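You operate a simulated robot arm through the tools that you are given. There is no shell and no other tool. Be economical: measure what you need, move in short steps, check, and stop when the job is done.

You are at the controls of a simulated robot arm. One attempt, no reset.

## Task
Close the port valve, vent the big port, unbolt cap 95 and lift it off.
Fine: in that order; stand the cap on the bench.

Only the result counts: the job must be done as asked and must still hold three seconds after the hand-in. Knocking over, shifting, dropping, spilling or breaking anything else fails it. Lids that push on must go on centred and level and be pressed home; caps that screw on are set level and turned clockwise until they are tight.

## Robot
A 7-joint arm with a two-finger parallel gripper, fixed in place. Base frame: the origin is at the foot of the arm, x ahead of it, y to its left, z up. Lengths are in mm, angles in rad, forces in N, time in s.
Its first joint turns from -1.152 to 1.152 rad. Payload 2.4 kg.
The tool frame sits at the grasp point between the pads (the TCP): z along the fingers, y along the line on which they close. The tips reach 30 mm beyond it. Largest opening 94 mm; finger width 28, thickness 10; the body of the gripper, 50 by 96 mm, starts 55 mm behind the TCP.
Orientation is that of the tool frame in the base frame, as a unit quaternion [w, x, y, z]. With the fingers straight down and closing along the base's y, the tool's x points along the base's -x, its y along +y and its z along -z.

## Interface
- The arm moves only by the tool arm_command. Its argument "deltas" is one flat list of numbers, 7 for each row, row after row: the shift along the base's x, y, z in mm, then the turn, a rotation vector about the base's x, y, z in degrees, then the gripper command, from -1 (shut) to 1 (fully open), values between in proportion. In form: [x, y, z, rx, ry, rz, fingers, x, y, z, rx, ry, rz, fingers, ...]. A call has 1 to 8 rows; each row shifts and turns the commanded pose from where the row before left it. Rows are played at 5 a second. More than 50 mm and 0.15 rad between two rows, or a gripper value outside its range, and nothing of the call is played. A pose out of reach is approached as far as the arm can. The call stops where the force on the tool passes 40 N (or 10 N more than at its start, if that is more) or the arm is blocked; 0.2 s more then pass. The fingers move at their own pace (about 153 mm/s each) and stop on an object; they squeeze with about 22 N. The grip force told is the motor's: it shows also when the fingers shut on nothing. Time passes only in rows, and 0.2 s behind the last, so rows that do not move let the fingers close. The reply holds the time, the measured pose of the TCP, the force on the tool along the base axes, the opening and the grip force, in the units named above and with some noise.
- Cameras (640 x 400 px; columns grow to the right, rows downward): "scene" is fixed at [21.7, 464, 1454.1]; the picture's right is [-0.88, -0.47, 0.00], its down [-0.23, 0.43, -0.87] and it looks along [0.41, -0.77, -0.49] (base axes); focal length 325 px, centre (320, 200). "wrist" rides on the gripper at [76, 14, -102] in the tool frame; the picture's right is [-0.18, 0.98, 0.00], its down [-0.75, -0.14, -0.64] and it looks along [-0.63, -0.12, 0.77] (tool axes); focal length 243 px, centre (320, 200). There is no depth. A picture from a camera that has moved, and an enlarged one, comes with that camera's place and axes in the base frame and with its lens.
- capture(camera): a new picture of that camera. It takes no simulated time.
- close_up(camera, box): a new picture of the part [left, top, right, bottom] of that camera's present view, enlarged. It takes no simulated time.
- hand_in(): hands the job in; it is judged then, once.

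Go step by step. Nothing tells you positions but the pictures and the camera data: compare them with the known pose of the tool, close in by small moves and look again before you grip or let go. The budget is 120 turns and 76 pictures, counting those below and the enlarged ones. Unless the task says otherwise, let go and move clear before handing in, and close with one line.

The tools are called after ">>>" as a command line: name --argument value ..., lists and objects as JSON in quotes. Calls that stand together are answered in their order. arm_command: Moves the arm, as the interface text tells. Its arguments: {"type":"object","properties":{"deltas":{"type":"array"}},"required":["deltas"]} The other tools are called the same way: capture (camera) takes a picture; close_up (camera, box) takes an enlarged picture of a part of a camera's view; hand_in () hands the job in.

At the start:

```text
clock: 0.0
tcp_pos: [300.5, -118.9, 1186.6]
tcp_rot: [-0.001, 0.0, 1.0, 0.0]
force: [0.0, 0.0, 0.7]
opening: 94.0
grasp_force: 0.1
```

scene: 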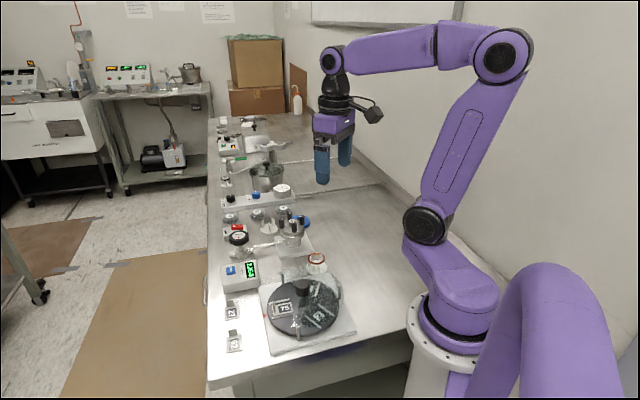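
wrist: 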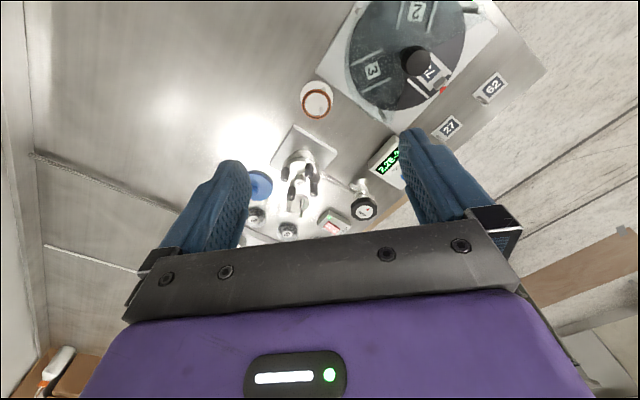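

I see a bench with several fixtures; I need to find the port valve, the big port and cap 95. I start with enlarged views.

>>> close_up --camera "scene" --box '[200, 180, 360, 280]'

>>> close_up --camera "scene" --box '[200, 100, 330, 210]'

>>> close_up --camera "scene" --box '[210, 240, 370, 360]'

>>> close_up --camera "wrist" --box '[230, 0, 550, 240]'

```text
4.00 times, centred on (280, 230) of scene
camera zoom: at [21.7, 464.0, 1454.1], right [-0.88, -0.47, 0.0], down [-0.23, 0.43, -0.87], along [0.41, -0.77, -0.49], focal length 1301 px, centre (480, 80)
```

zoom: 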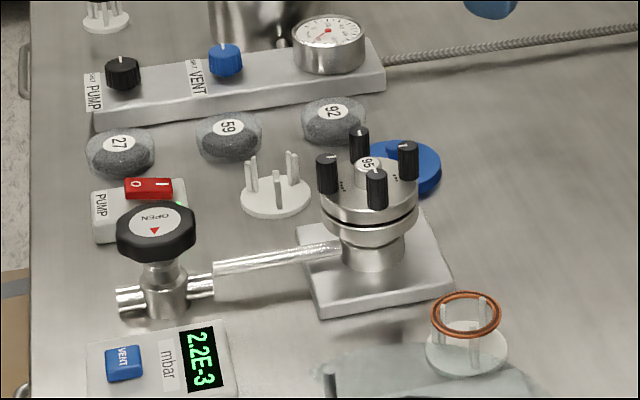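

```text
3.64 times, centred on (265, 155) of scene
camera zoom: at [21.7, 464.0, 1454.1], right [-0.88, -0.47, 0.0], down [-0.23, 0.43, -0.87], along [0.41, -0.77, -0.49], focal length 1182 px, centre (520, 364)
```

zoom: 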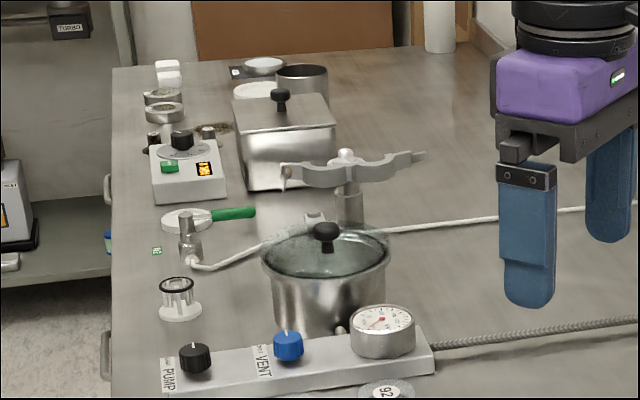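

```text
3.33 times, centred on (290, 300) of scene
camera zoom: at [21.7, 464.0, 1454.1], right [-0.88, -0.47, 0.0], down [-0.23, 0.43, -0.87], along [0.41, -0.77, -0.49], focal length 1084 px, centre (420, -133)
```

zoom: 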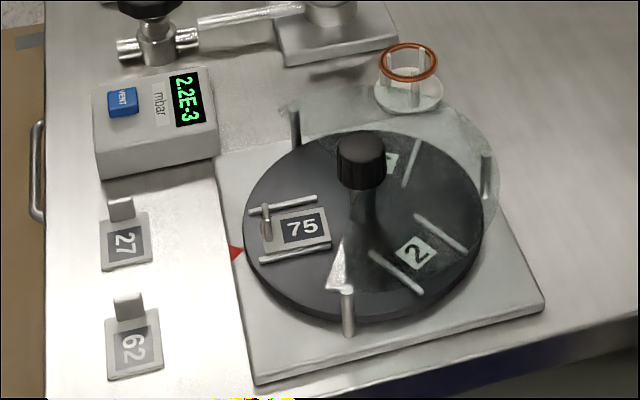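

```text
1.67 times, centred on (390, 120) of wrist
camera zoom: at [225.0, -103.5, 1289.7], right [0.18, 0.98, 0.0], down [0.75, -0.14, 0.64], along [0.63, -0.12, -0.77], focal length 404 px, centre (203, 333)
```

zoom: 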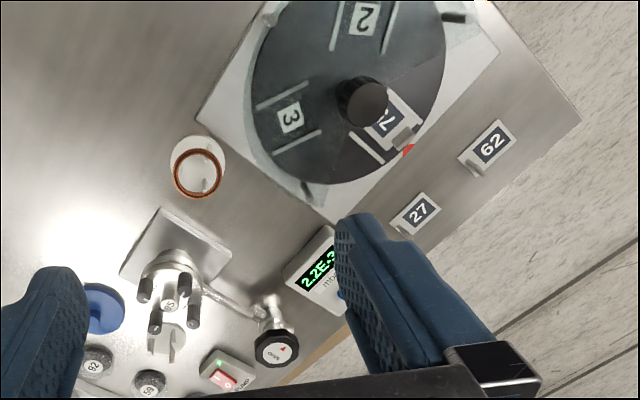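

By triangulation, cap 95 is near (456, -182, 951) and the valve knob near (560, -80, 925). That puts the bench lower than 923. I'll move closer and check this by parallax.

>>> arm_command --deltas '[20, -10, -40, 0, 0, 0, 1, 20, -10, -40, 0, 0, 0, 1, 0, 0, 0, 0, 0, 0, 1]'

>>> capture --camera "wrist"

>>> close_up --camera "wrist" --box '[200, 120, 400, 245]'

```text
clock: 0.8
tcp_pos: [341.0, -142.8, 1106.0]
tcp_rot: [0.0, -0.001, 1.0, 0.0]
force: [-0.2, -0.2, -0.3]
opening: 93.8
grasp_force: 0.1
```

```text
69 pictures are left
camera wrist: at [265.1, -126.7, 1208.8], right [0.18, 0.98, 0.0], down [0.75, -0.14, 0.64], along [0.63, -0.12, -0.77], focal length 243 px, centre (320, 200)
```

wrist: 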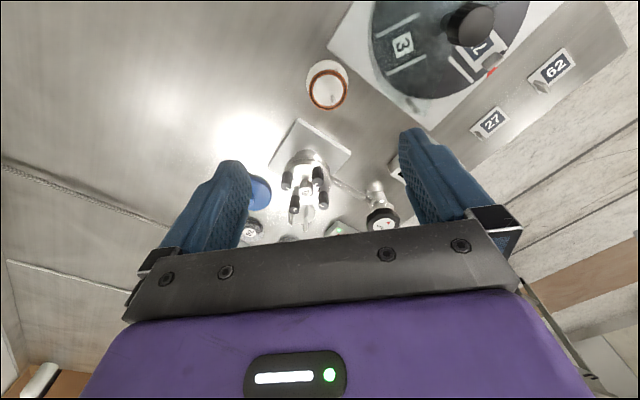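

```text
3.20 times, centred on (300, 182) of wrist
camera zoom: at [265.1, -126.7, 1208.8], right [0.18, 0.98, 0.0], down [0.75, -0.14, 0.64], along [0.63, -0.12, -0.77], focal length 776 px, centre (384, 256)
```

zoom: 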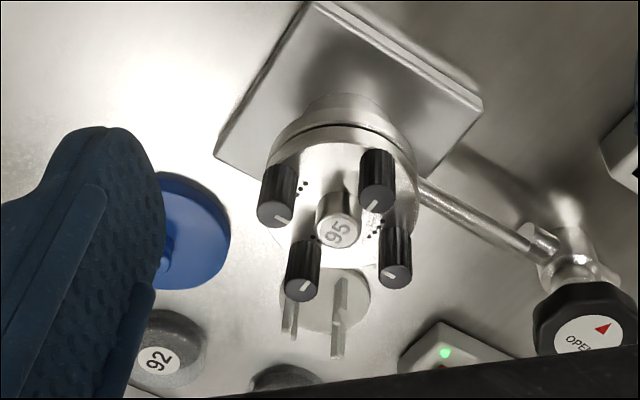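

The estimates agree: valve knob top about (562, -78, 930), cap 95 top about (457, -182, 951), bench about z 862. I'll move above the valve knob first.

>>> arm_command --deltas '[37, 11, -16, 0, 0, 0, 1, 37, 11, -16, 0, 0, 0, 1, 37, 11, -16, 0, 0, 0, 1, 37, 11, -16, 0, 0, 0, 1, 37, 11, -16, 0, 0, 0, 1, 36, 10, -16, 0, 0, 0, 1, 0, 0, 0, 0, 0, 0, 1]'

>>> capture --camera "wrist"

>>> capture --camera "scene"

```text
clock: 2.4
tcp_pos: [561.3, -74.2, 1009.3]
tcp_rot: [0.0, 0.0, 1.0, 0.0]
force: [0.3, -0.2, -0.6]
opening: 93.9
grasp_force: 0.0
```

```text
67 pictures are left
camera wrist: at [485.9, -59.1, 1112.3], right [0.18, 0.98, 0.0], down [0.75, -0.14, 0.64], along [0.63, -0.12, -0.77], focal length 243 px, centre (320, 200)
```

wrist: 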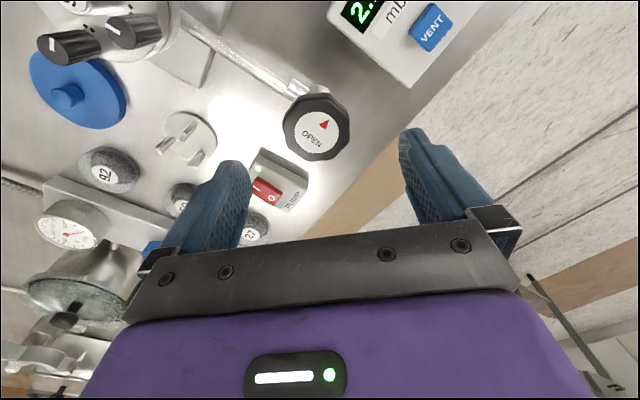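

```text
66 pictures are left
```

scene: 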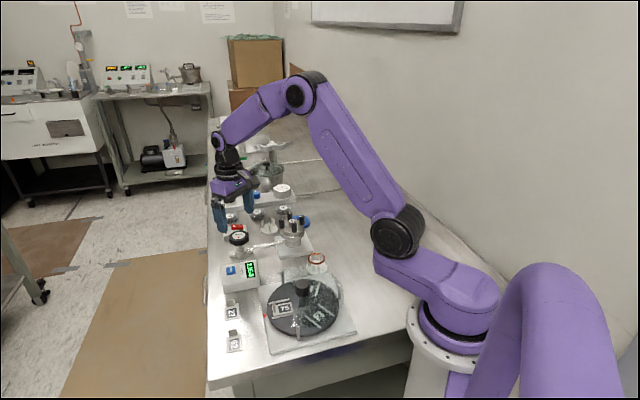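

The knob is centred at about (562.5, -76, 930), roughly 52 mm across. I narrow the opening to about 72 mm and go straight down around it.

>>> arm_command --deltas '[1, -1.5, -24, 0, 0, 0, 0.55, 0, 0, -24, 0, 0, 0, 0.55, 0, 0, -24, 0, 0, 0, 0.55, 0, 0, 0, 0, 0, 0, 0.55]'

>>> capture --camera "wrist"

>>> close_up --camera "scene" --box '[200, 180, 360, 280]'

```text
clock: 3.4
tcp_pos: [563.0, -74.5, 938.6]
tcp_rot: [0.0, 0.0, 1.0, 0.0]
force: [-0.9, -0.3, -0.1]
opening: 73.1
grasp_force: 0.1
```

```text
65 pictures are left
camera wrist: at [488.1, -59.1, 1041.3], right [0.18, 0.98, 0.0], down [0.75, -0.14, 0.64], along [0.63, -0.12, -0.77], focal length 243 px, centre (320, 200)
```

wrist: 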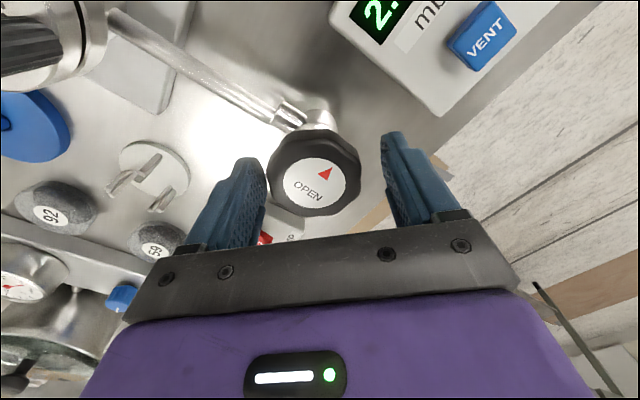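

```text
4.00 times, centred on (280, 230) of scene
camera zoom: at [21.7, 464.0, 1454.1], right [-0.88, -0.47, 0.0], down [-0.23, 0.43, -0.87], along [0.41, -0.77, -0.49], focal length 1301 px, centre (480, 80)
```

zoom: 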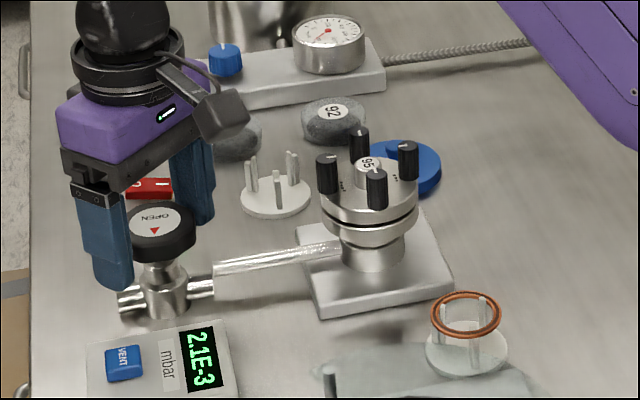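

The knob sits between the fingers and I'm well placed. I grip, then turn clockwise (negative rz) and check.

>>> arm_command --deltas '[0, 0, 0, 0, 0, 0, -1, 0, 0, 0, 0, 0, 0, -1, 0, 0, 0, 0, 0, -8, -1, 0, 0, 0, 0, 0, -8, -1, 0, 0, 0, 0, 0, -8, -1, 0, 0, 0, 0, 0, -8, -1, 0, 0, 0, 0, 0, -8, -1, 0, 0, 0, 0, 0, -8, -1]'

>>> capture --camera "wrist"

```text
clock: 5.2
tcp_pos: [563.4, -76.3, 939.1]
tcp_rot: [0.003, 0.409, 0.913, 0.001]
force: [16.5, -16.6, -10.9]
opening: 53.9
grasp_force: 45.0
```

```text
63 pictures are left
camera wrist: at [524.3, -8.7, 1041.1], right [0.86, 0.52, 0.0], down [0.39, -0.66, 0.64], along [0.34, -0.55, -0.77], focal length 243 px, centre (320, 200)
```

wrist: 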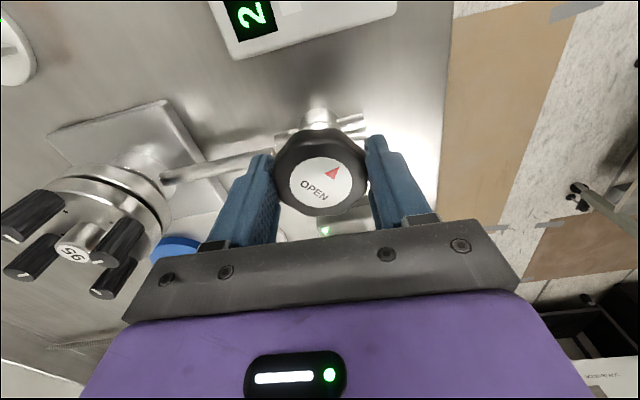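

The knob turns with the fingers. I keep turning clockwise.

>>> arm_command --deltas '[0, 0, 0, 0, 0, -8, -1, 0, 0, 0, 0, 0, -8, -1, 0, 0, 0, 0, 0, -8, -1, 0, 0, 0, 0, 0, -8, -1, 0, 0, 0, 0, 0, -8, -1]'

>>> capture --camera "wrist"

```text
clock: 6.4
tcp_pos: [564.6, -74.1, 940.7]
tcp_rot: [0.005, 0.695, 0.719, 0.003]
force: [30.0, -11.1, -17.5]
opening: 54.0
grasp_force: 44.7
```

```text
62 pictures are left
camera wrist: at [577.1, 2.6, 1041.5], right [0.99, -0.15, 0.01], down [-0.12, -0.76, 0.64], along [-0.09, -0.64, -0.77], focal length 243 px, centre (320, 200)
```

wrist: 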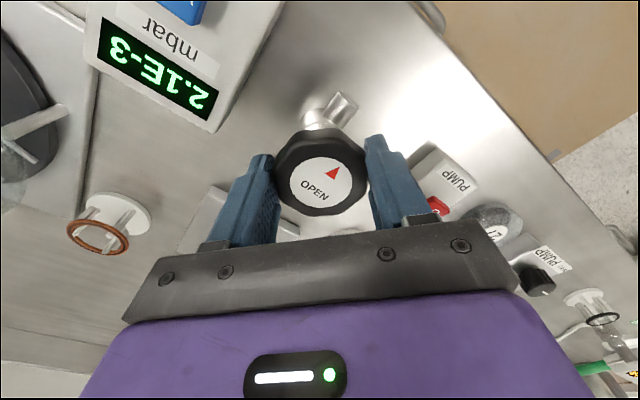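

Side force is building up, so I release here and wind the hand back for a fresh grip.

>>> arm_command --deltas '[0, 0, 0, 0, 0, 0, 0.55, 0, 0, 0, 0, 0, 0, 0.55, 0, 0, 0, 0, 0, 8, 0.55, 0, 0, 0, 0, 0, 8, 0.55, 0, 0, 0, 0, 0, 8, 0.55, 0, 0, 0, 0, 0, 8, 0.55, 0, 0, 0, 0, 0, 8, 0.55, 0, 0, 0, 0, 0, 8, 0.55]'

>>> arm_command --deltas '[0, 0, 0, 0, 0, 8, 0.55, 0, 0, 0, 0, 0, 8, 0.55, 0, 0, 0, 0, 0, 8, 0.55, 0, 0, 0, 0, 0, 8, 0.55, 0, 0, 0, 0, 0, 8, 0.55, 0, 0, 0, 0, 0, 0, 0.55]'

>>> capture --camera "wrist"

```text
clock: 8.2
tcp_pos: [562.8, -75.2, 939.4]
tcp_rot: [0.0, 0.341, 0.94, 0.0]
force: [0.1, 0.9, 0.0]
opening: 72.8
grasp_force: 0.1
```

```text
clock: 9.6
tcp_pos: [561.9, -74.8, 939.3]
tcp_rot: [0.0, -0.001, 1.0, 0.0]
force: [-0.2, 0.1, -0.7]
opening: 73.0
grasp_force: 0.2
```

```text
61 pictures are left
camera wrist: at [487.0, -60.6, 1041.6], right [0.18, 0.98, 0.0], down [0.75, -0.14, 0.64], along [0.63, -0.12, -0.77], focal length 243 px, centre (320, 200)
```

wrist: 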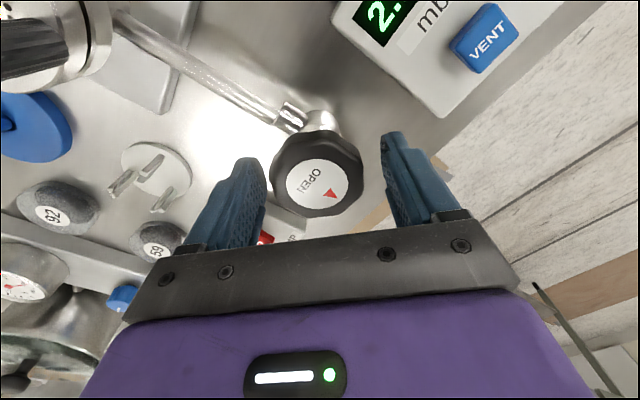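

It turned about 88° clockwise. I grip again and continue until I feel the stop.

>>> arm_command --deltas '[1, -0.7, 0, 0, 0, 0, -1, 0, 0, 0, 0, 0, 0, -1, 0, 0, 0, 0, 0, -8, -1, 0, 0, 0, 0, 0, -8, -1, 0, 0, 0, 0, 0, -8, -1, 0, 0, 0, 0, 0, -8, -1, 0, 0, 0, 0, 0, -8, -1, 0, 0, 0, 0, 0, -8, -1]'

>>> arm_command --deltas '[0, 0, 0, 0, 0, -8, -1, 0, 0, 0, 0, 0, -8, -1, 0, 0, 0, 0, 0, -8, -1, 0, 0, 0, 0, 0, -8, -1, 0, 0, 0, 0, 0, -8, -1]'

>>> capture --camera "wrist"

```text
clock: 11.4
tcp_pos: [563.5, -75.2, 938.8]
tcp_rot: [0.0, 0.408, 0.913, 0.0]
force: [1.2, -6.1, -6.3]
opening: 54.0
grasp_force: 44.7
```

```text
clock: 12.6
tcp_pos: [565.3, -74.4, 938.3]
tcp_rot: [0.002, 0.695, 0.719, 0.002]
force: [22.7, 5.1, -21.6]
opening: 54.1
grasp_force: 44.8
```

```text
60 pictures are left
camera wrist: at [577.5, 3.1, 1041.6], right [0.99, -0.15, 0.0], down [-0.12, -0.76, 0.64], along [-0.09, -0.64, -0.77], focal length 243 px, centre (320, 200)
```

wrist: 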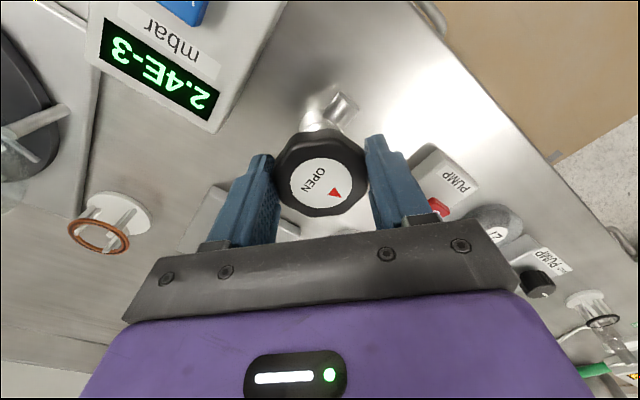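

About 176° so far, and the pressure reading has risen a little. The knob also sinks slightly as it screws in. One more cycle.

>>> arm_command --deltas '[0, 0, 0, 0, 0, 0, 0.55, 0, 0, 0, 0, 0, 0, 0.55, 0, 0, 0, 0, 0, 8, 0.55, 0, 0, 0, 0, 0, 8, 0.55, 0, 0, 0, 0, 0, 8, 0.55, 0, 0, 0, 0, 0, 8, 0.55, 0, 0, 0, 0, 0, 8, 0.55, 0, 0, 0, 0, 0, 8, 0.55]'

>>> arm_command --deltas '[0, 0, 0, 0, 0, 8, 0.55, 0, 0, 0, 0, 0, 8, 0.55, 0, 0, 0, 0, 0, 8, 0.55, 0, 0, 0, 0, 0, 8, 0.55, 0, 0, 0, 0, 0, 8, 0.55, 1, 0, -1, 0, 0, 0, 0.55]'

>>> arm_command --deltas '[0, 0, 0, 0, 0, 0, -1, 0, 0, 0, 0, 0, 0, -1, 0, 0, 0, 0, 0, -8, -1, 0, 0, 0, 0, 0, -8, -1, 0, 0, 0, 0, 0, -8, -1, 0, 0, 0, 0, 0, -8, -1, 0, 0, 0, 0, 0, -8, -1, 0, 0, 0, 0, 0, -8, -1]'

>>> arm_command --deltas '[0, 0, 0, 0, 0, -8, -1, 0, 0, 0, 0, 0, -8, -1, 0, 0, 0, 0, 0, -8, -1, 0, 0, 0, 0, 0, -8, -1, 0, 0, 0, 0, 0, -8, -1]'

>>> capture --camera "wrist"

```text
clock: 14.4
tcp_pos: [563.0, -74.4, 938.0]
tcp_rot: [0.0, 0.342, 0.94, 0.0]
force: [-0.4, 0.3, 0.4]
opening: 72.9
grasp_force: 0.0
```

```text
clock: 15.8
tcp_pos: [565.1, -75.8, 937.6]
tcp_rot: [0.001, -0.001, 1.0, 0.0]
force: [0.9, -0.4, -0.2]
opening: 73.0
grasp_force: 0.0
```

```text
clock: 17.6
tcp_pos: [562.8, -74.8, 937.9]
tcp_rot: [-0.001, 0.407, 0.914, 0.0]
force: [-5.4, -10.0, -0.2]
opening: 54.4
grasp_force: 45.0
```

```text
clock: 18.8
tcp_pos: [565.9, -73.5, 938.5]
tcp_rot: [0.001, 0.693, 0.721, 0.001]
force: [8.4, 5.6, -3.9]
opening: 54.2
grasp_force: 45.1
```

```text
59 pictures are left
camera wrist: at [577.4, 3.6, 1041.3], right [0.99, -0.15, 0.0], down [-0.12, -0.76, 0.64], along [-0.09, -0.63, -0.77], focal length 243 px, centre (320, 200)
```

wrist: 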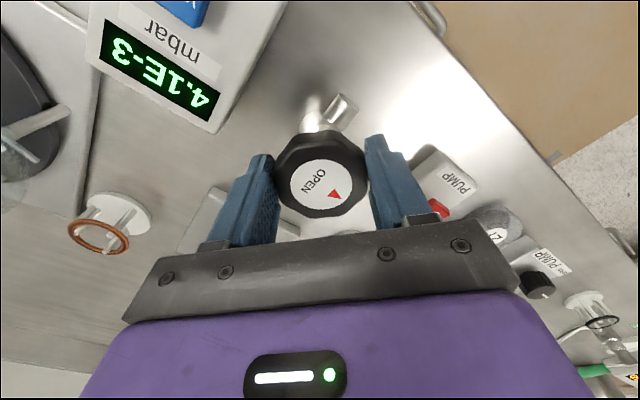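

The label orientation equals the end of the last cycle, so the fingers slipped on the knob. That means it reached its stop, and the pressure is drifting up as it would with the pump isolated. I release, wind back and confirm.

>>> arm_command --deltas '[0, 0, 0, 0, 0, 0, 0.55, 0, 0, 0, 0, 0, 0, 0.55, 0, 0, 0, 0, 0, 8, 0.55, 0, 0, 0, 0, 0, 8, 0.55, 0, 0, 0, 0, 0, 8, 0.55, 0, 0, 0, 0, 0, 8, 0.55, 0, 0, 0, 0, 0, 8, 0.55, 0, 0, 0, 0, 0, 8, 0.55]'

>>> arm_command --deltas '[0, 0, 0, 0, 0, 8, 0.55, 0, 0, 0, 0, 0, 8, 0.55, 0, 0, 0, 0, 0, 8, 0.55, 0, 0, 0, 0, 0, 8, 0.55, 0, 0, 0, 0, 0, 8, 0.55, -1, 0, 0, 0, 0, 0, 0.55]'

>>> capture --camera "wrist"

```text
clock: 20.6
tcp_pos: [564.9, -76.1, 938.3]
tcp_rot: [0.0, 0.341, 0.94, 0.0]
force: [0.6, 0.6, -0.6]
opening: 73.0
grasp_force: 0.1
```

```text
clock: 22.0
tcp_pos: [562.4, -75.8, 938.6]
tcp_rot: [0.0, 0.0, 1.0, 0.0]
force: [-0.1, 0.0, 0.2]
opening: 72.7
grasp_force: 0.1
```

```text
58 pictures are left
camera wrist: at [487.7, -61.0, 1041.0], right [0.18, 0.98, 0.0], down [0.75, -0.14, 0.64], along [0.63, -0.12, -0.77], focal length 243 px, centre (320, 200)
```

wrist: 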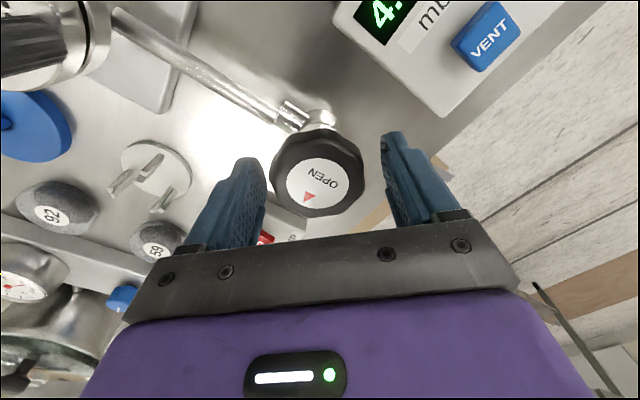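

Total turn is about 175–180° and then it hit the stop. I lift clear and read the gauge.

>>> arm_command --deltas '[0, 0, 25, 0, 0, 0, 0.55, 0, 0, 25, 0, 0, 0, 0.55, 0, 0, 25, 0, 0, 0, 0.55, 0, 0, 0, 0, 0, 0, 0.55]'

>>> close_up --camera "scene" --box '[200, 200, 360, 300]'

```text
clock: 23.0
tcp_pos: [564.0, -78.8, 1014.1]
tcp_rot: [0.0, 0.0, 1.0, 0.001]
force: [-0.5, -0.6, -0.7]
opening: 72.9
grasp_force: 0.1
```

```text
4.00 times, centred on (280, 250) of scene
camera zoom: at [21.7, 464.0, 1454.1], right [-0.88, -0.47, 0.0], down [-0.23, 0.43, -0.87], along [0.41, -0.77, -0.49], focal length 1301 px, centre (480, 0)
```

zoom: 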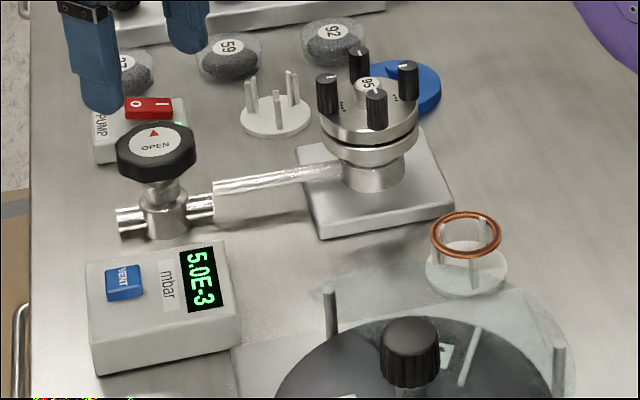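

The gauge at 5.0E-3 keeps rising, so the port is isolated and the valve is closed. Next comes the VENT button on that gauge, at about (517, 14, 898); I close the fingers and hover above it.

>>> arm_command --deltas '[-16, 31, 0, 0, 0, 0, -1, -16, 31, 0, 0, 0, 0, -1, -15, 31, -20, 0, 0, 0, -1, 0, 0, -30, 0, 0, 0, -1, 0, 0, 0, 0, 0, 0, -1]'

>>> capture --camera "wrist"

>>> close_up --camera "scene" --box '[200, 200, 360, 300]'

```text
clock: 24.2
tcp_pos: [517.1, 17.0, 959.9]
tcp_rot: [0.0, 0.0, 1.0, 0.0]
force: [0.0, 0.1, -0.5]
opening: 0.0
grasp_force: 22.2
```

```text
56 pictures are left
camera wrist: at [441.5, 32.5, 1063.2], right [0.18, 0.98, 0.0], down [0.75, -0.14, 0.64], along [0.63, -0.12, -0.77], focal length 243 px, centre (320, 200)
```

wrist: 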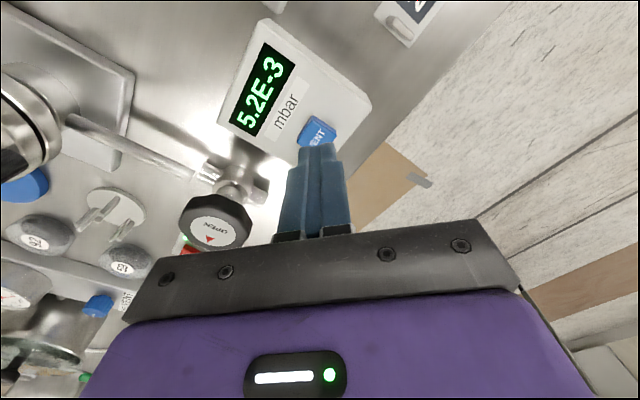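

```text
4.00 times, centred on (280, 250) of scene
camera zoom: at [21.7, 464.0, 1454.1], right [-0.88, -0.47, 0.0], down [-0.23, 0.43, -0.87], along [0.41, -0.77, -0.49], focal length 1301 px, centre (480, 0)
```

zoom: 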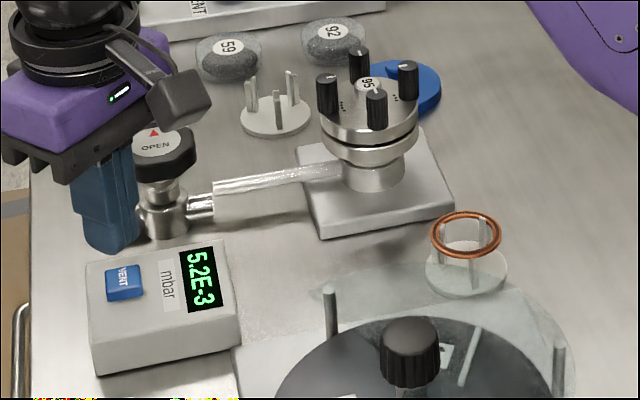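

I'm nearly centred on the button. I go down and press in small steps.

>>> arm_command --deltas '[-2, -1, -20, 0, 0, 0, -1, 0, 0, -8, 0, 0, 0, -1, 0, 0, -2, 0, 0, 0, -1, 0, 0, -2, 0, 0, 0, -1, 0, 0, 0, 0, 0, 0, -1]'

>>> capture --camera "wrist"

```text
clock: 25.4
tcp_pos: [514.7, 17.1, 930.7]
tcp_rot: [0.0, 0.0, 1.0, -0.001]
force: [0.4, 1.8, 2.0]
opening: 0.0
grasp_force: 21.8
```

```text
54 pictures are left
camera wrist: at [439.2, 30.9, 1033.2], right [0.18, 0.98, 0.0], down [0.75, -0.14, 0.64], along [0.63, -0.12, -0.77], focal length 243 px, centre (320, 200)
```

wrist: 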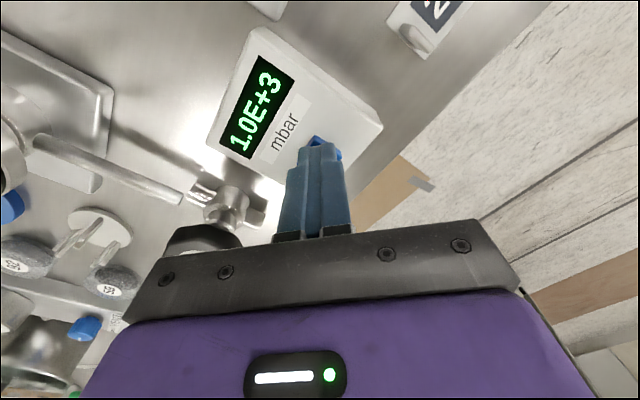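

The gauge reads 1.0E+3 mbar, so the port is vented. I lift off and move to look at the four bolts of cap 95 from above.

>>> arm_command --deltas '[0, 0, 45, 0, 0, 0, -1, 0, 0, 45, 0, 0, 0, -1, -20, -45, 40, 0, 0, 0, 0, -20, -45, 20, 0, 0, 0, 0, -20, -45, 0, 0, 0, 0, 0, -15, -45, 0, 0, 0, 0, 0, 0, -17, 0, 0, 0, 0, 0, 0, 0, 0, 0, 0, 0, 0]'

>>> capture --camera "wrist"

>>> close_up --camera "wrist" --box '[240, 70, 400, 170]'

>>> close_up --camera "scene" --box '[200, 200, 360, 300]'

```text
refused: row 3 steps farther than a row can; nothing moved
```

```text
53 pictures are left
camera wrist: at [439.2, 30.9, 1033.2], right [0.18, 0.98, 0.0], down [0.75, -0.14, 0.64], along [0.63, -0.12, -0.77], focal length 243 px, centre (320, 200)
```

wrist: 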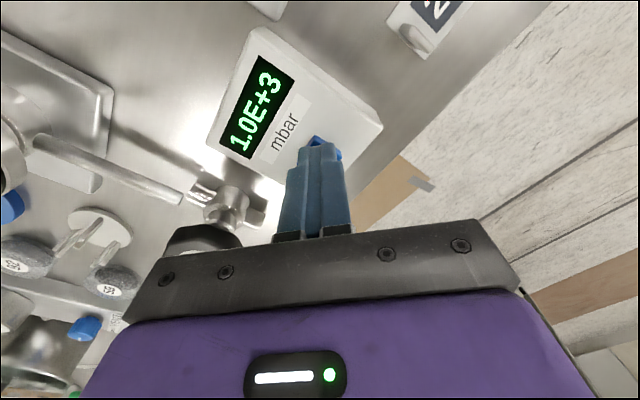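

```text
4.00 times, centred on (320, 120) of wrist
camera zoom: at [439.2, 30.9, 1033.2], right [0.18, 0.98, 0.0], down [0.75, -0.14, 0.64], along [0.63, -0.12, -0.77], focal length 970 px, centre (320, 520)
```

zoom: 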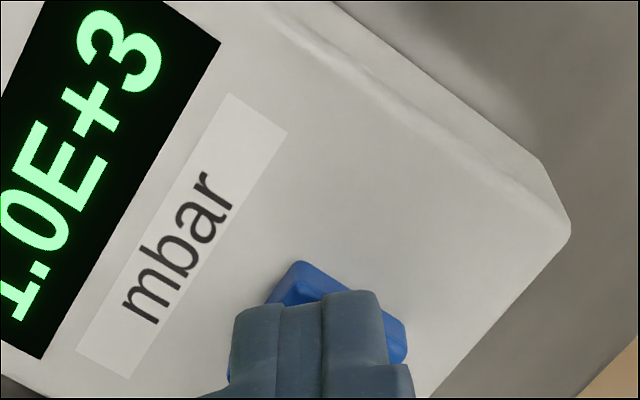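

```text
4.00 times, centred on (280, 250) of scene
camera zoom: at [21.7, 464.0, 1454.1], right [-0.88, -0.47, 0.0], down [-0.23, 0.43, -0.87], along [0.41, -0.77, -0.49], focal length 1301 px, centre (480, 0)
```

zoom: 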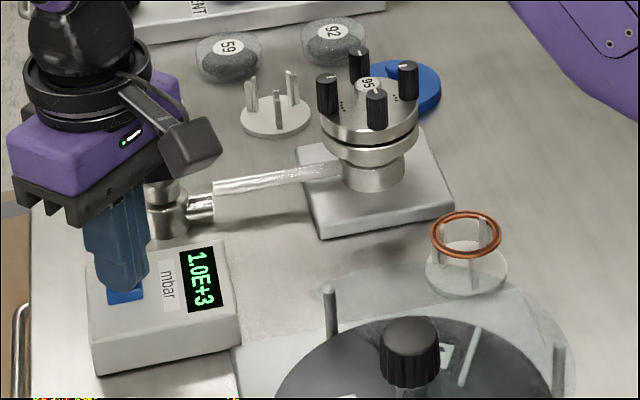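

That step was too long, so I repeat the move with shorter rows.

>>> arm_command --deltas '[0, 0, 45, 0, 0, 0, -1, 0, 0, 45, 0, 0, 0, -1, -15, -35, 30, 0, 0, 0, 0, -15, -35, 30, 0, 0, 0, 0, -15, -40, 0, 0, 0, 0, 0, -15, -43, 0, 0, 0, 0, 0, -15, -43, 0, 0, 0, 0, 0, 0, 0, 0, 0, 0, 0, 0]'

>>> capture --camera "wrist"

>>> close_up --camera "wrist" --box '[240, 70, 400, 170]'

```text
clock: 27.2
tcp_pos: [442.1, -181.4, 1080.5]
tcp_rot: [0.001, 0.0, 1.0, 0.0]
force: [-0.5, -0.6, -0.1]
opening: 47.2
grasp_force: 0.0
```

```text
50 pictures are left
camera wrist: at [366.6, -165.8, 1182.0], right [0.18, 0.98, 0.0], down [0.75, -0.14, 0.64], along [0.63, -0.12, -0.77], focal length 243 px, centre (320, 200)
```

wrist: 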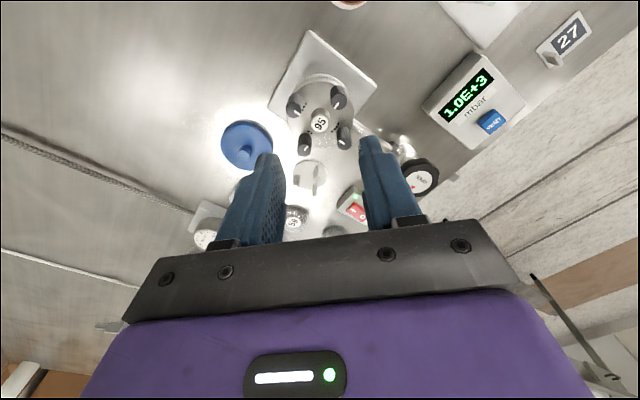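

```text
4.00 times, centred on (320, 120) of wrist
camera zoom: at [366.6, -165.8, 1182.0], right [0.18, 0.98, 0.0], down [0.75, -0.14, 0.64], along [0.63, -0.12, -0.77], focal length 970 px, centre (320, 520)
```

zoom: 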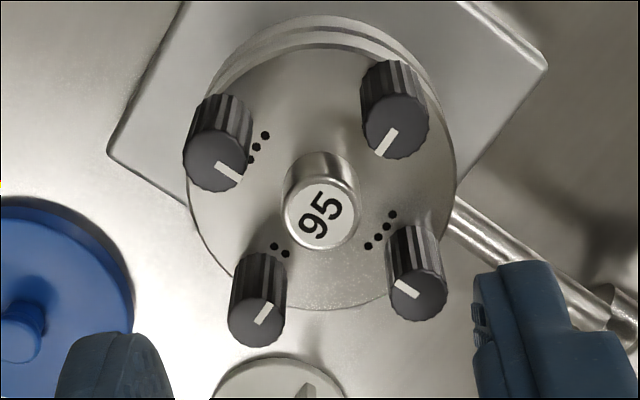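

The gauge still reads 1.0E+3. The bolts carry engraved dots for a star sequence: 1 at (-x,+y), 2 at (+x,-y), 3 at (-x,-y), 4 at (+x,+y). The cap centre is about (460, -184) with bolts at ±20.7 mm. I start over bolt 1.

>>> arm_command --deltas '[-2.5, 18, -30, 0, 0, 0, -0.28, 0, 0, -35, 0, 0, 0, -0.28, 0, 0, 0, 0, 0, 0, -0.28]'

>>> capture --camera "wrist"

>>> close_up --camera "scene" --box '[250, 180, 330, 230]'

```text
clock: 28.0
tcp_pos: [436.3, -160.7, 1014.7]
tcp_rot: [0.0, 0.0, 1.0, 0.0]
force: [0.0, 0.4, 0.9]
opening: 33.6
grasp_force: 0.0
```

```text
48 pictures are left
camera wrist: at [361.6, -145.4, 1117.1], right [0.18, 0.98, 0.0], down [0.75, -0.14, 0.64], along [0.63, -0.12, -0.77], focal length 243 px, centre (320, 200)
```

wrist: 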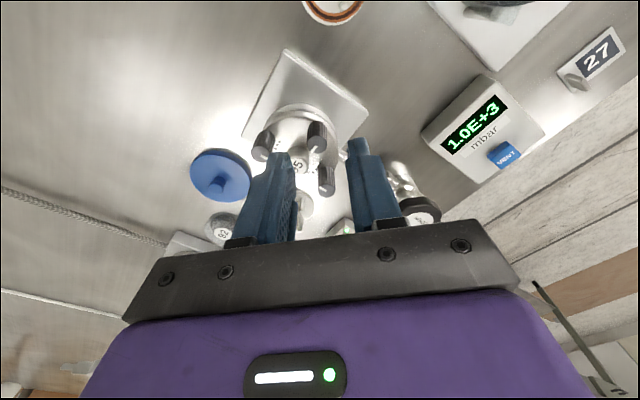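

```text
8.00 times, centred on (290, 205) of scene
camera zoom: at [21.7, 464.0, 1454.1], right [-0.88, -0.47, 0.0], down [-0.23, 0.43, -0.87], along [0.41, -0.77, -0.49], focal length 2602 px, centre (560, 160)
```

zoom: 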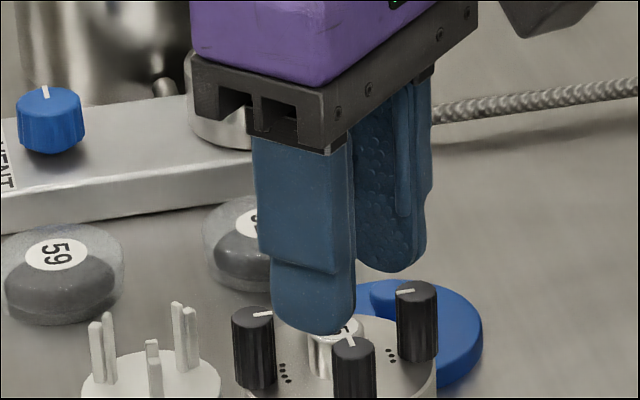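

Bolt 1 is ahead between the fingers. I enlarge the wrist view to fine-tune.

>>> close_up --camera "wrist" --box '[240, 100, 400, 200]'

```text
4.00 times, centred on (320, 150) of wrist
camera zoom: at [361.6, -145.4, 1117.1], right [0.18, 0.98, 0.0], down [0.75, -0.14, 0.64], along [0.63, -0.12, -0.77], focal length 970 px, centre (320, 400)
```

zoom: 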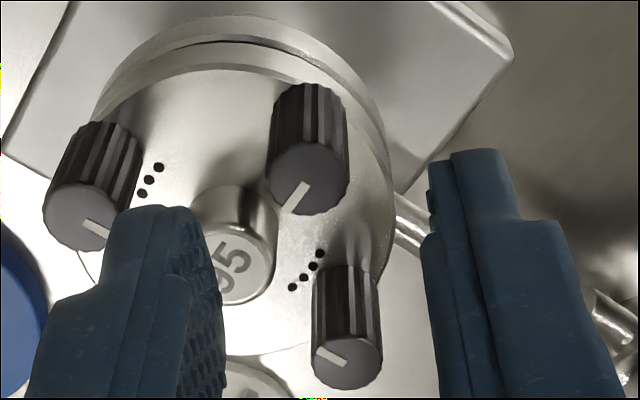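

Bolt 1 is offset by about (+2.8, -2.7) mm from the tool axis. I correct that, pre-turn the hand to -72° and go down for a shallow grip above the centre post.

>>> arm_command --deltas '[2.8, -2.7, 0, 0, 0, -8, -0.28, 0, 0, 0, 0, 0, -8, -0.28, 0, 0, 0, 0, 0, -8, -0.28, 0, 0, 0, 0, 0, -8, -0.28, 0, 0, 0, 0, 0, -8, -0.28, 0, 0, 0, 0, 0, -8, -0.28, 0, 0, 0, 0, 0, -8, -0.28, 0, 0, 0, 0, 0, -8, -0.28]'

>>> arm_command --deltas '[0, 0, 0, 0, 0, -8, -0.28, 0, 0, -10, 0, 0, 0, -0.28, 0, 0, 0, 0, 0, 0, -0.28]'

>>> close_up --camera "wrist" --box '[240, 100, 400, 200]'

```text
clock: 29.8
tcp_pos: [440.0, -164.5, 1015.7]
tcp_rot: [0.0, 0.532, 0.847, 0.0]
force: [0.1, 0.3, 0.0]
opening: 33.6
grasp_force: 0.0
```

```text
clock: 30.6
tcp_pos: [441.0, -164.2, 1007.2]
tcp_rot: [0.0, 0.588, 0.809, 0.0]
force: [0.1, -0.3, 0.5]
opening: 33.6
grasp_force: 0.1
```

```text
4.00 times, centred on (320, 150) of wrist
camera zoom: at [430.9, -86.8, 1108.9], right [0.99, 0.13, 0.0], down [0.1, -0.76, 0.64], along [0.08, -0.64, -0.77], focal length 970 px, centre (320, 400)
```

zoom: 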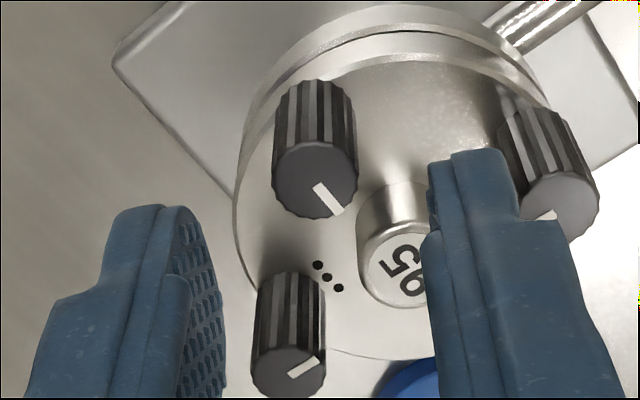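

Only (-0.8, +0.9) mm remains. I descend so the tips sit just above the post top, then grip.

>>> arm_command --deltas '[-0.8, 0.9, -12, 0, 0, 0, -0.28, 0, 0, -11, 0, 0, 0, -0.28, 0, 0, 0, 0, 0, 0, -0.28]'

>>> close_up --camera "wrist" --box '[240, 100, 400, 200]'

>>> close_up --camera "scene" --box '[250, 180, 330, 230]'

```text
clock: 31.4
tcp_pos: [438.7, -163.6, 983.7]
tcp_rot: [0.001, 0.587, 0.809, 0.0]
force: [-0.2, 0.6, 0.5]
opening: 33.9
grasp_force: 0.1
```

```text
4.00 times, centred on (320, 150) of wrist
camera zoom: at [429.5, -85.5, 1085.5], right [0.99, 0.13, 0.0], down [0.1, -0.76, 0.64], along [0.08, -0.64, -0.77], focal length 970 px, centre (320, 400)
```

zoom: 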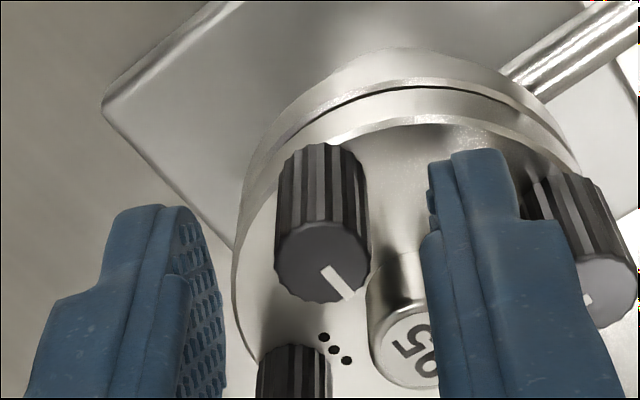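

```text
8.00 times, centred on (290, 205) of scene
camera zoom: at [21.7, 464.0, 1454.1], right [-0.88, -0.47, 0.0], down [-0.23, 0.43, -0.87], along [0.41, -0.77, -0.49], focal length 2602 px, centre (560, 160)
```

zoom: 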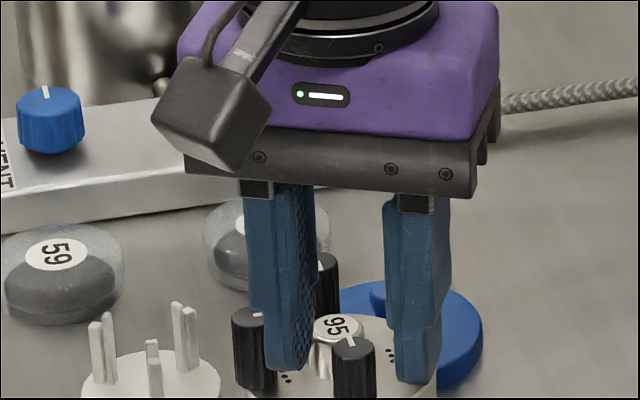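

Bolt 1 is well centred between the fingers. I grip and turn counter-clockwise.

>>> arm_command --deltas '[0, 0, 0, 0, 0, 0, -1, 0, 0, 0, 0, 0, 0, -1, 0, 0, 0, 0, 0, 8, -1, 0, 0, 0, 0, 0, 8, -1, 0, 0, 0, 0, 0, 8, -1, 0, 0, 0, 0, 0, 8, -1, 0, 0, 0, 0, 0, 8, -1, 0, 0, 0, 0, 0, 8, -1]'

>>> arm_command --deltas '[0, 0, 0, 0, 0, 8, -1, 0, 0, 0, 0, 0, 8, -1, 0, 0, 0, 0, 0, 8, -1, 0, 0, 0, 0, 0, 8, -1, 0, 0, 0, 0, 0, 8, -1, 0, 0, 0, 0, 0, 8, -1, 0, 0, 0, 0, 0, 8, -1, 0, 0, 0, 0, 0, 8, -1]'

>>> close_up --camera "wrist" --box '[240, 100, 400, 200]'

```text
clock: 33.2
tcp_pos: [438.1, -162.5, 984.5]
tcp_rot: [-0.001, 0.207, 0.978, 0.001]
force: [-2.9, 1.9, 13.7]
opening: 14.1
grasp_force: 22.2
```

```text
clock: 35.0
tcp_pos: [438.5, -162.9, 984.2]
tcp_rot: [-0.001, -0.343, 0.939, 0.0]
force: [5.9, -1.9, 3.7]
opening: 13.9
grasp_force: 22.4
```

```text
4.00 times, centred on (320, 150) of wrist
camera zoom: at [372.1, -200.9, 1085.3], right [-0.49, 0.87, 0.0], down [0.67, 0.38, 0.64], along [0.56, 0.32, -0.77], focal length 970 px, centre (320, 400)
```

zoom: 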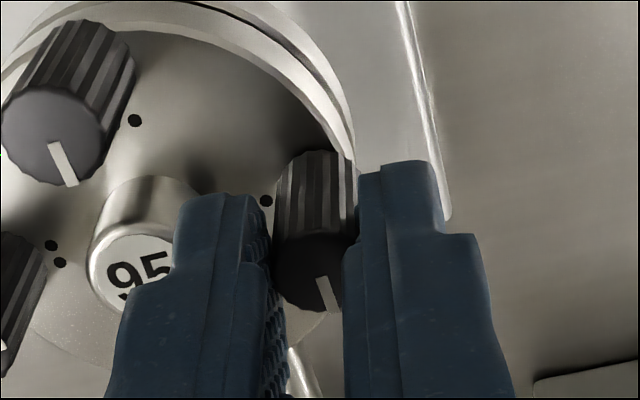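

Bolt 1 followed the hand through 112° and is rising. I continue to the end of the stroke, then wind back and look.

>>> arm_command --deltas '[0, 0, 0, 0, 0, 8, -1, 0, 0, 0, 0, 0, 8, -1, 0, 0, 0, 0, 0, 8, -1, 0, 0, 0, 0, 0, 8, -1, 0, 0, 0, 0, 0, 0, -0.28, 0, 0, 0, 0, 0, 0, -0.28]'

>>> close_up --camera "scene" --box '[250, 180, 330, 230]'

>>> close_up --camera "wrist" --box '[240, 100, 400, 200]'

```text
clock: 36.4
tcp_pos: [439.4, -163.4, 982.5]
tcp_rot: [0.0, -0.588, 0.809, 0.0]
force: [-0.4, -0.1, 0.5]
opening: 33.9
grasp_force: 0.0
```

```text
8.00 times, centred on (290, 205) of scene
camera zoom: at [21.7, 464.0, 1454.1], right [-0.88, -0.47, 0.0], down [-0.23, 0.43, -0.87], along [0.41, -0.77, -0.49], focal length 2602 px, centre (560, 160)
```

zoom: 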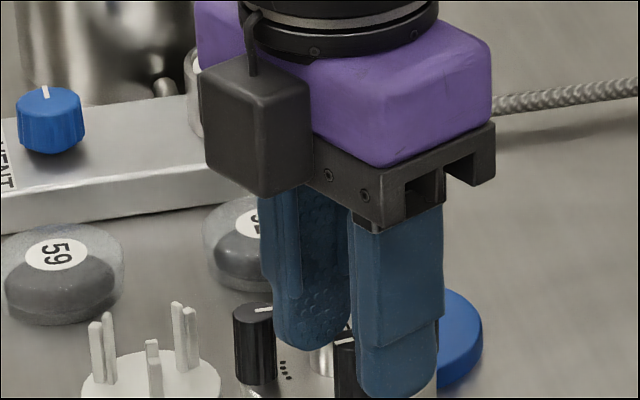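

```text
4.00 times, centred on (320, 150) of wrist
camera zoom: at [402.5, -230.8, 1085.7], right [-0.88, 0.48, 0.0], down [0.37, 0.67, 0.64], along [0.31, 0.56, -0.77], focal length 970 px, centre (320, 400)
```

zoom: 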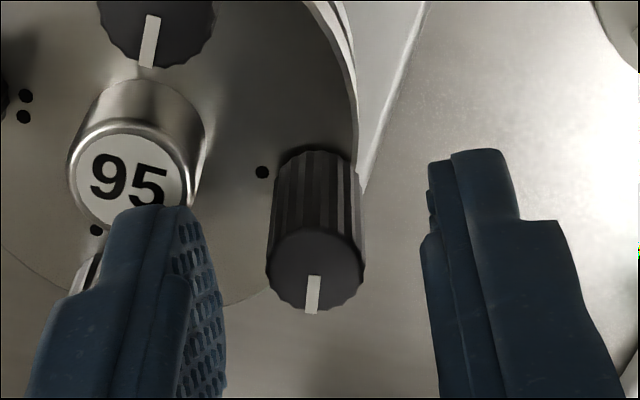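

Bolt 1 has turned about 140°, and the single dot confirms its number. I wind back and take a second stroke.

>>> arm_command --deltas '[0, 0, 0, 0, 0, -8, -0.28, 0, 0, 0, 0, 0, -8, -0.28, 0, 0, 0, 0, 0, -8, -0.28, 0, 0, 0, 0, 0, -8, -0.28, 0, 0, 0, 0, 0, -8, -0.28, 0, 0, 0, 0, 0, -8, -0.28, 0, 0, 0, 0, 0, -8, -0.28, 0, 0, 0, 0, 0, -8, -0.28]'

>>> arm_command --deltas '[0, 0, 0, 0, 0, -8, -0.28, 0, 0, 0, 0, 0, -8, -0.28, 0, 0, 0, 0, 0, -8, -0.28, 0, 0, 0, 0, 0, -8, -0.28, 0, 0, 0, 0, 0, -8, -0.28, 0, 0, 0, 0, 0, -8, -0.28, 0, 0, 0, 0, 0, -8, -0.28, 0, 0, 0, 0, 0, -8, -0.28]'

>>> arm_command --deltas '[0, 0, 0, 0, 0, -8, -0.28, 0, 0, 0, 0, 0, -8, -0.28, 0, 0, 0, 0, 0, 0, -0.28, 0, 0, 0, 0, 0, 0, -1, 0, 0, 0, 0, 0, 0, -1, 0, 0, 0, 0, 0, 8, -1, 0, 0, 0, 0, 0, 8, -1]'

>>> arm_command --deltas '[0, 0, 0, 0, 0, 8, -1, 0, 0, 0, 0, 0, 8, -1, 0, 0, 0, 0, 0, 8, -1, 0, 0, 0, 0, 0, 8, -1, 0, 0, 0, 0, 0, 8, -1, 0, 0, 0, 0, 0, 8, -1, 0, 0, 0, 0, 0, 8, -1, 0, 0, 0, 0, 0, 8, -1]'

>>> arm_command --deltas '[0, 0, 0, 0, 0, 8, -1, 0, 0, 0, 0, 0, 8, -1, 0, 0, 0, 0, 0, 8, -1, 0, 0, 0, 0, 0, 8, -1, 0, 0, 0, 0, 0, 8, -1, 0, 0, 0, 0, 0, 8, -1, 0, 0, 0, 0, 0, 8, -1, 0, 0, 0, 0, 0, 8, -1]'

>>> close_up --camera "wrist" --box '[240, 100, 400, 200]'

```text
clock: 38.2
tcp_pos: [439.7, -163.5, 981.3]
tcp_rot: [0.0, -0.069, 0.998, 0.0]
force: [0.2, -0.4, 0.0]
opening: 33.8
grasp_force: 0.1
```

```text
clock: 40.0
tcp_pos: [438.6, -162.7, 983.4]
tcp_rot: [0.0, 0.47, 0.883, 0.0]
force: [-0.1, -0.6, 0.1]
opening: 33.7
grasp_force: 0.1
```

```text
clock: 41.6
tcp_pos: [437.7, -162.7, 983.5]
tcp_rot: [0.0, 0.468, 0.884, 0.0]
force: [-4.4, 0.7, 4.7]
opening: 13.9
grasp_force: 22.5
```

```text
clock: 43.4
tcp_pos: [437.0, -164.2, 984.1]
tcp_rot: [0.0, -0.071, 0.997, 0.0]
force: [-1.9, -0.8, 0.2]
opening: 14.2
grasp_force: 21.8
```

```text
clock: 45.2
tcp_pos: [437.9, -163.0, 983.1]
tcp_rot: [0.0, -0.589, 0.808, 0.001]
force: [1.1, -1.3, 2.6]
opening: 14.4
grasp_force: 22.3
```

```text
4.00 times, centred on (320, 150) of wrist
camera zoom: at [402.9, -230.6, 1086.1], right [-0.88, 0.48, 0.0], down [0.36, 0.67, 0.64], along [0.31, 0.56, -0.77], focal length 970 px, centre (320, 400)
```

zoom: 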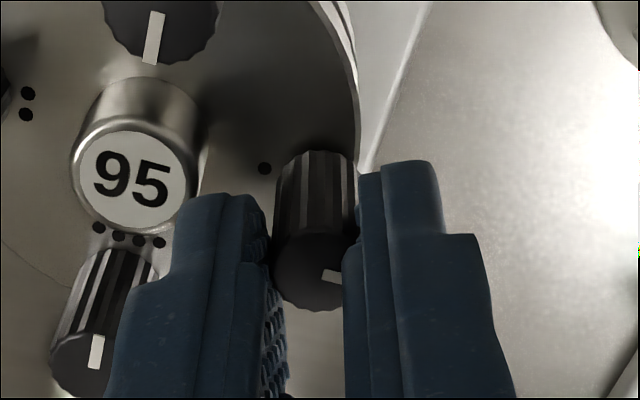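

Measured against its line mark, bolt 1 has turned about 175° in all, perhaps up to a stop. I do one more partial stroke to see if it moves further.

>>> arm_command --deltas '[0, 0, 0, 0, 0, 0, -0.28, 0, 0, 0, 0, 0, -8, -0.28, 0, 0, 0, 0, 0, -8, -0.28, 0, 0, 0, 0, 0, -8, -0.28, 0, 0, 0, 0, 0, -8, -0.28, 0, 0, 0, 0, 0, -8, -0.28, 0, 0, 0, 0, 0, -8, -0.28, 0, 0, 0, 0, 0, 0, -0.28]'

>>> arm_command --deltas '[0, 0, 0, 0, 0, 0, -1, 0, 0, 0, 0, 0, 0, -1, 0, 0, 0, 0, 0, 8, -1, 0, 0, 0, 0, 0, 8, -1, 0, 0, 0, 0, 0, 8, -1, 0, 0, 0, 0, 0, 8, -1, 0, 0, 0, 0, 0, 8, -1, 0, 0, 0, 0, 0, 8, -1]'

>>> close_up --camera "wrist" --box '[240, 100, 400, 200]'

```text
clock: 47.0
tcp_pos: [438.1, -163.4, 981.9]
tcp_rot: [-0.001, -0.208, 0.978, 0.0]
force: [0.3, -0.6, 0.4]
opening: 33.4
grasp_force: 0.0
```

```text
clock: 48.8
tcp_pos: [438.3, -164.2, 983.1]
tcp_rot: [0.0, -0.589, 0.808, -0.001]
force: [3.1, -2.4, 0.0]
opening: 14.2
grasp_force: 21.8
```

```text
4.00 times, centred on (320, 150) of wrist
camera zoom: at [402.6, -231.0, 1085.5], right [-0.88, 0.48, 0.0], down [0.36, 0.67, 0.64], along [0.31, 0.56, -0.77], focal length 970 px, centre (320, 400)
```

zoom: 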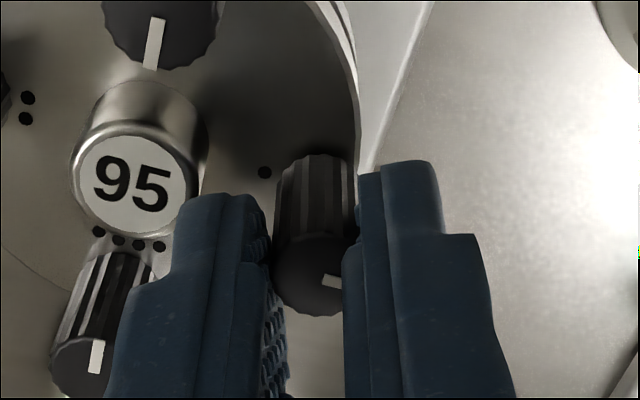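

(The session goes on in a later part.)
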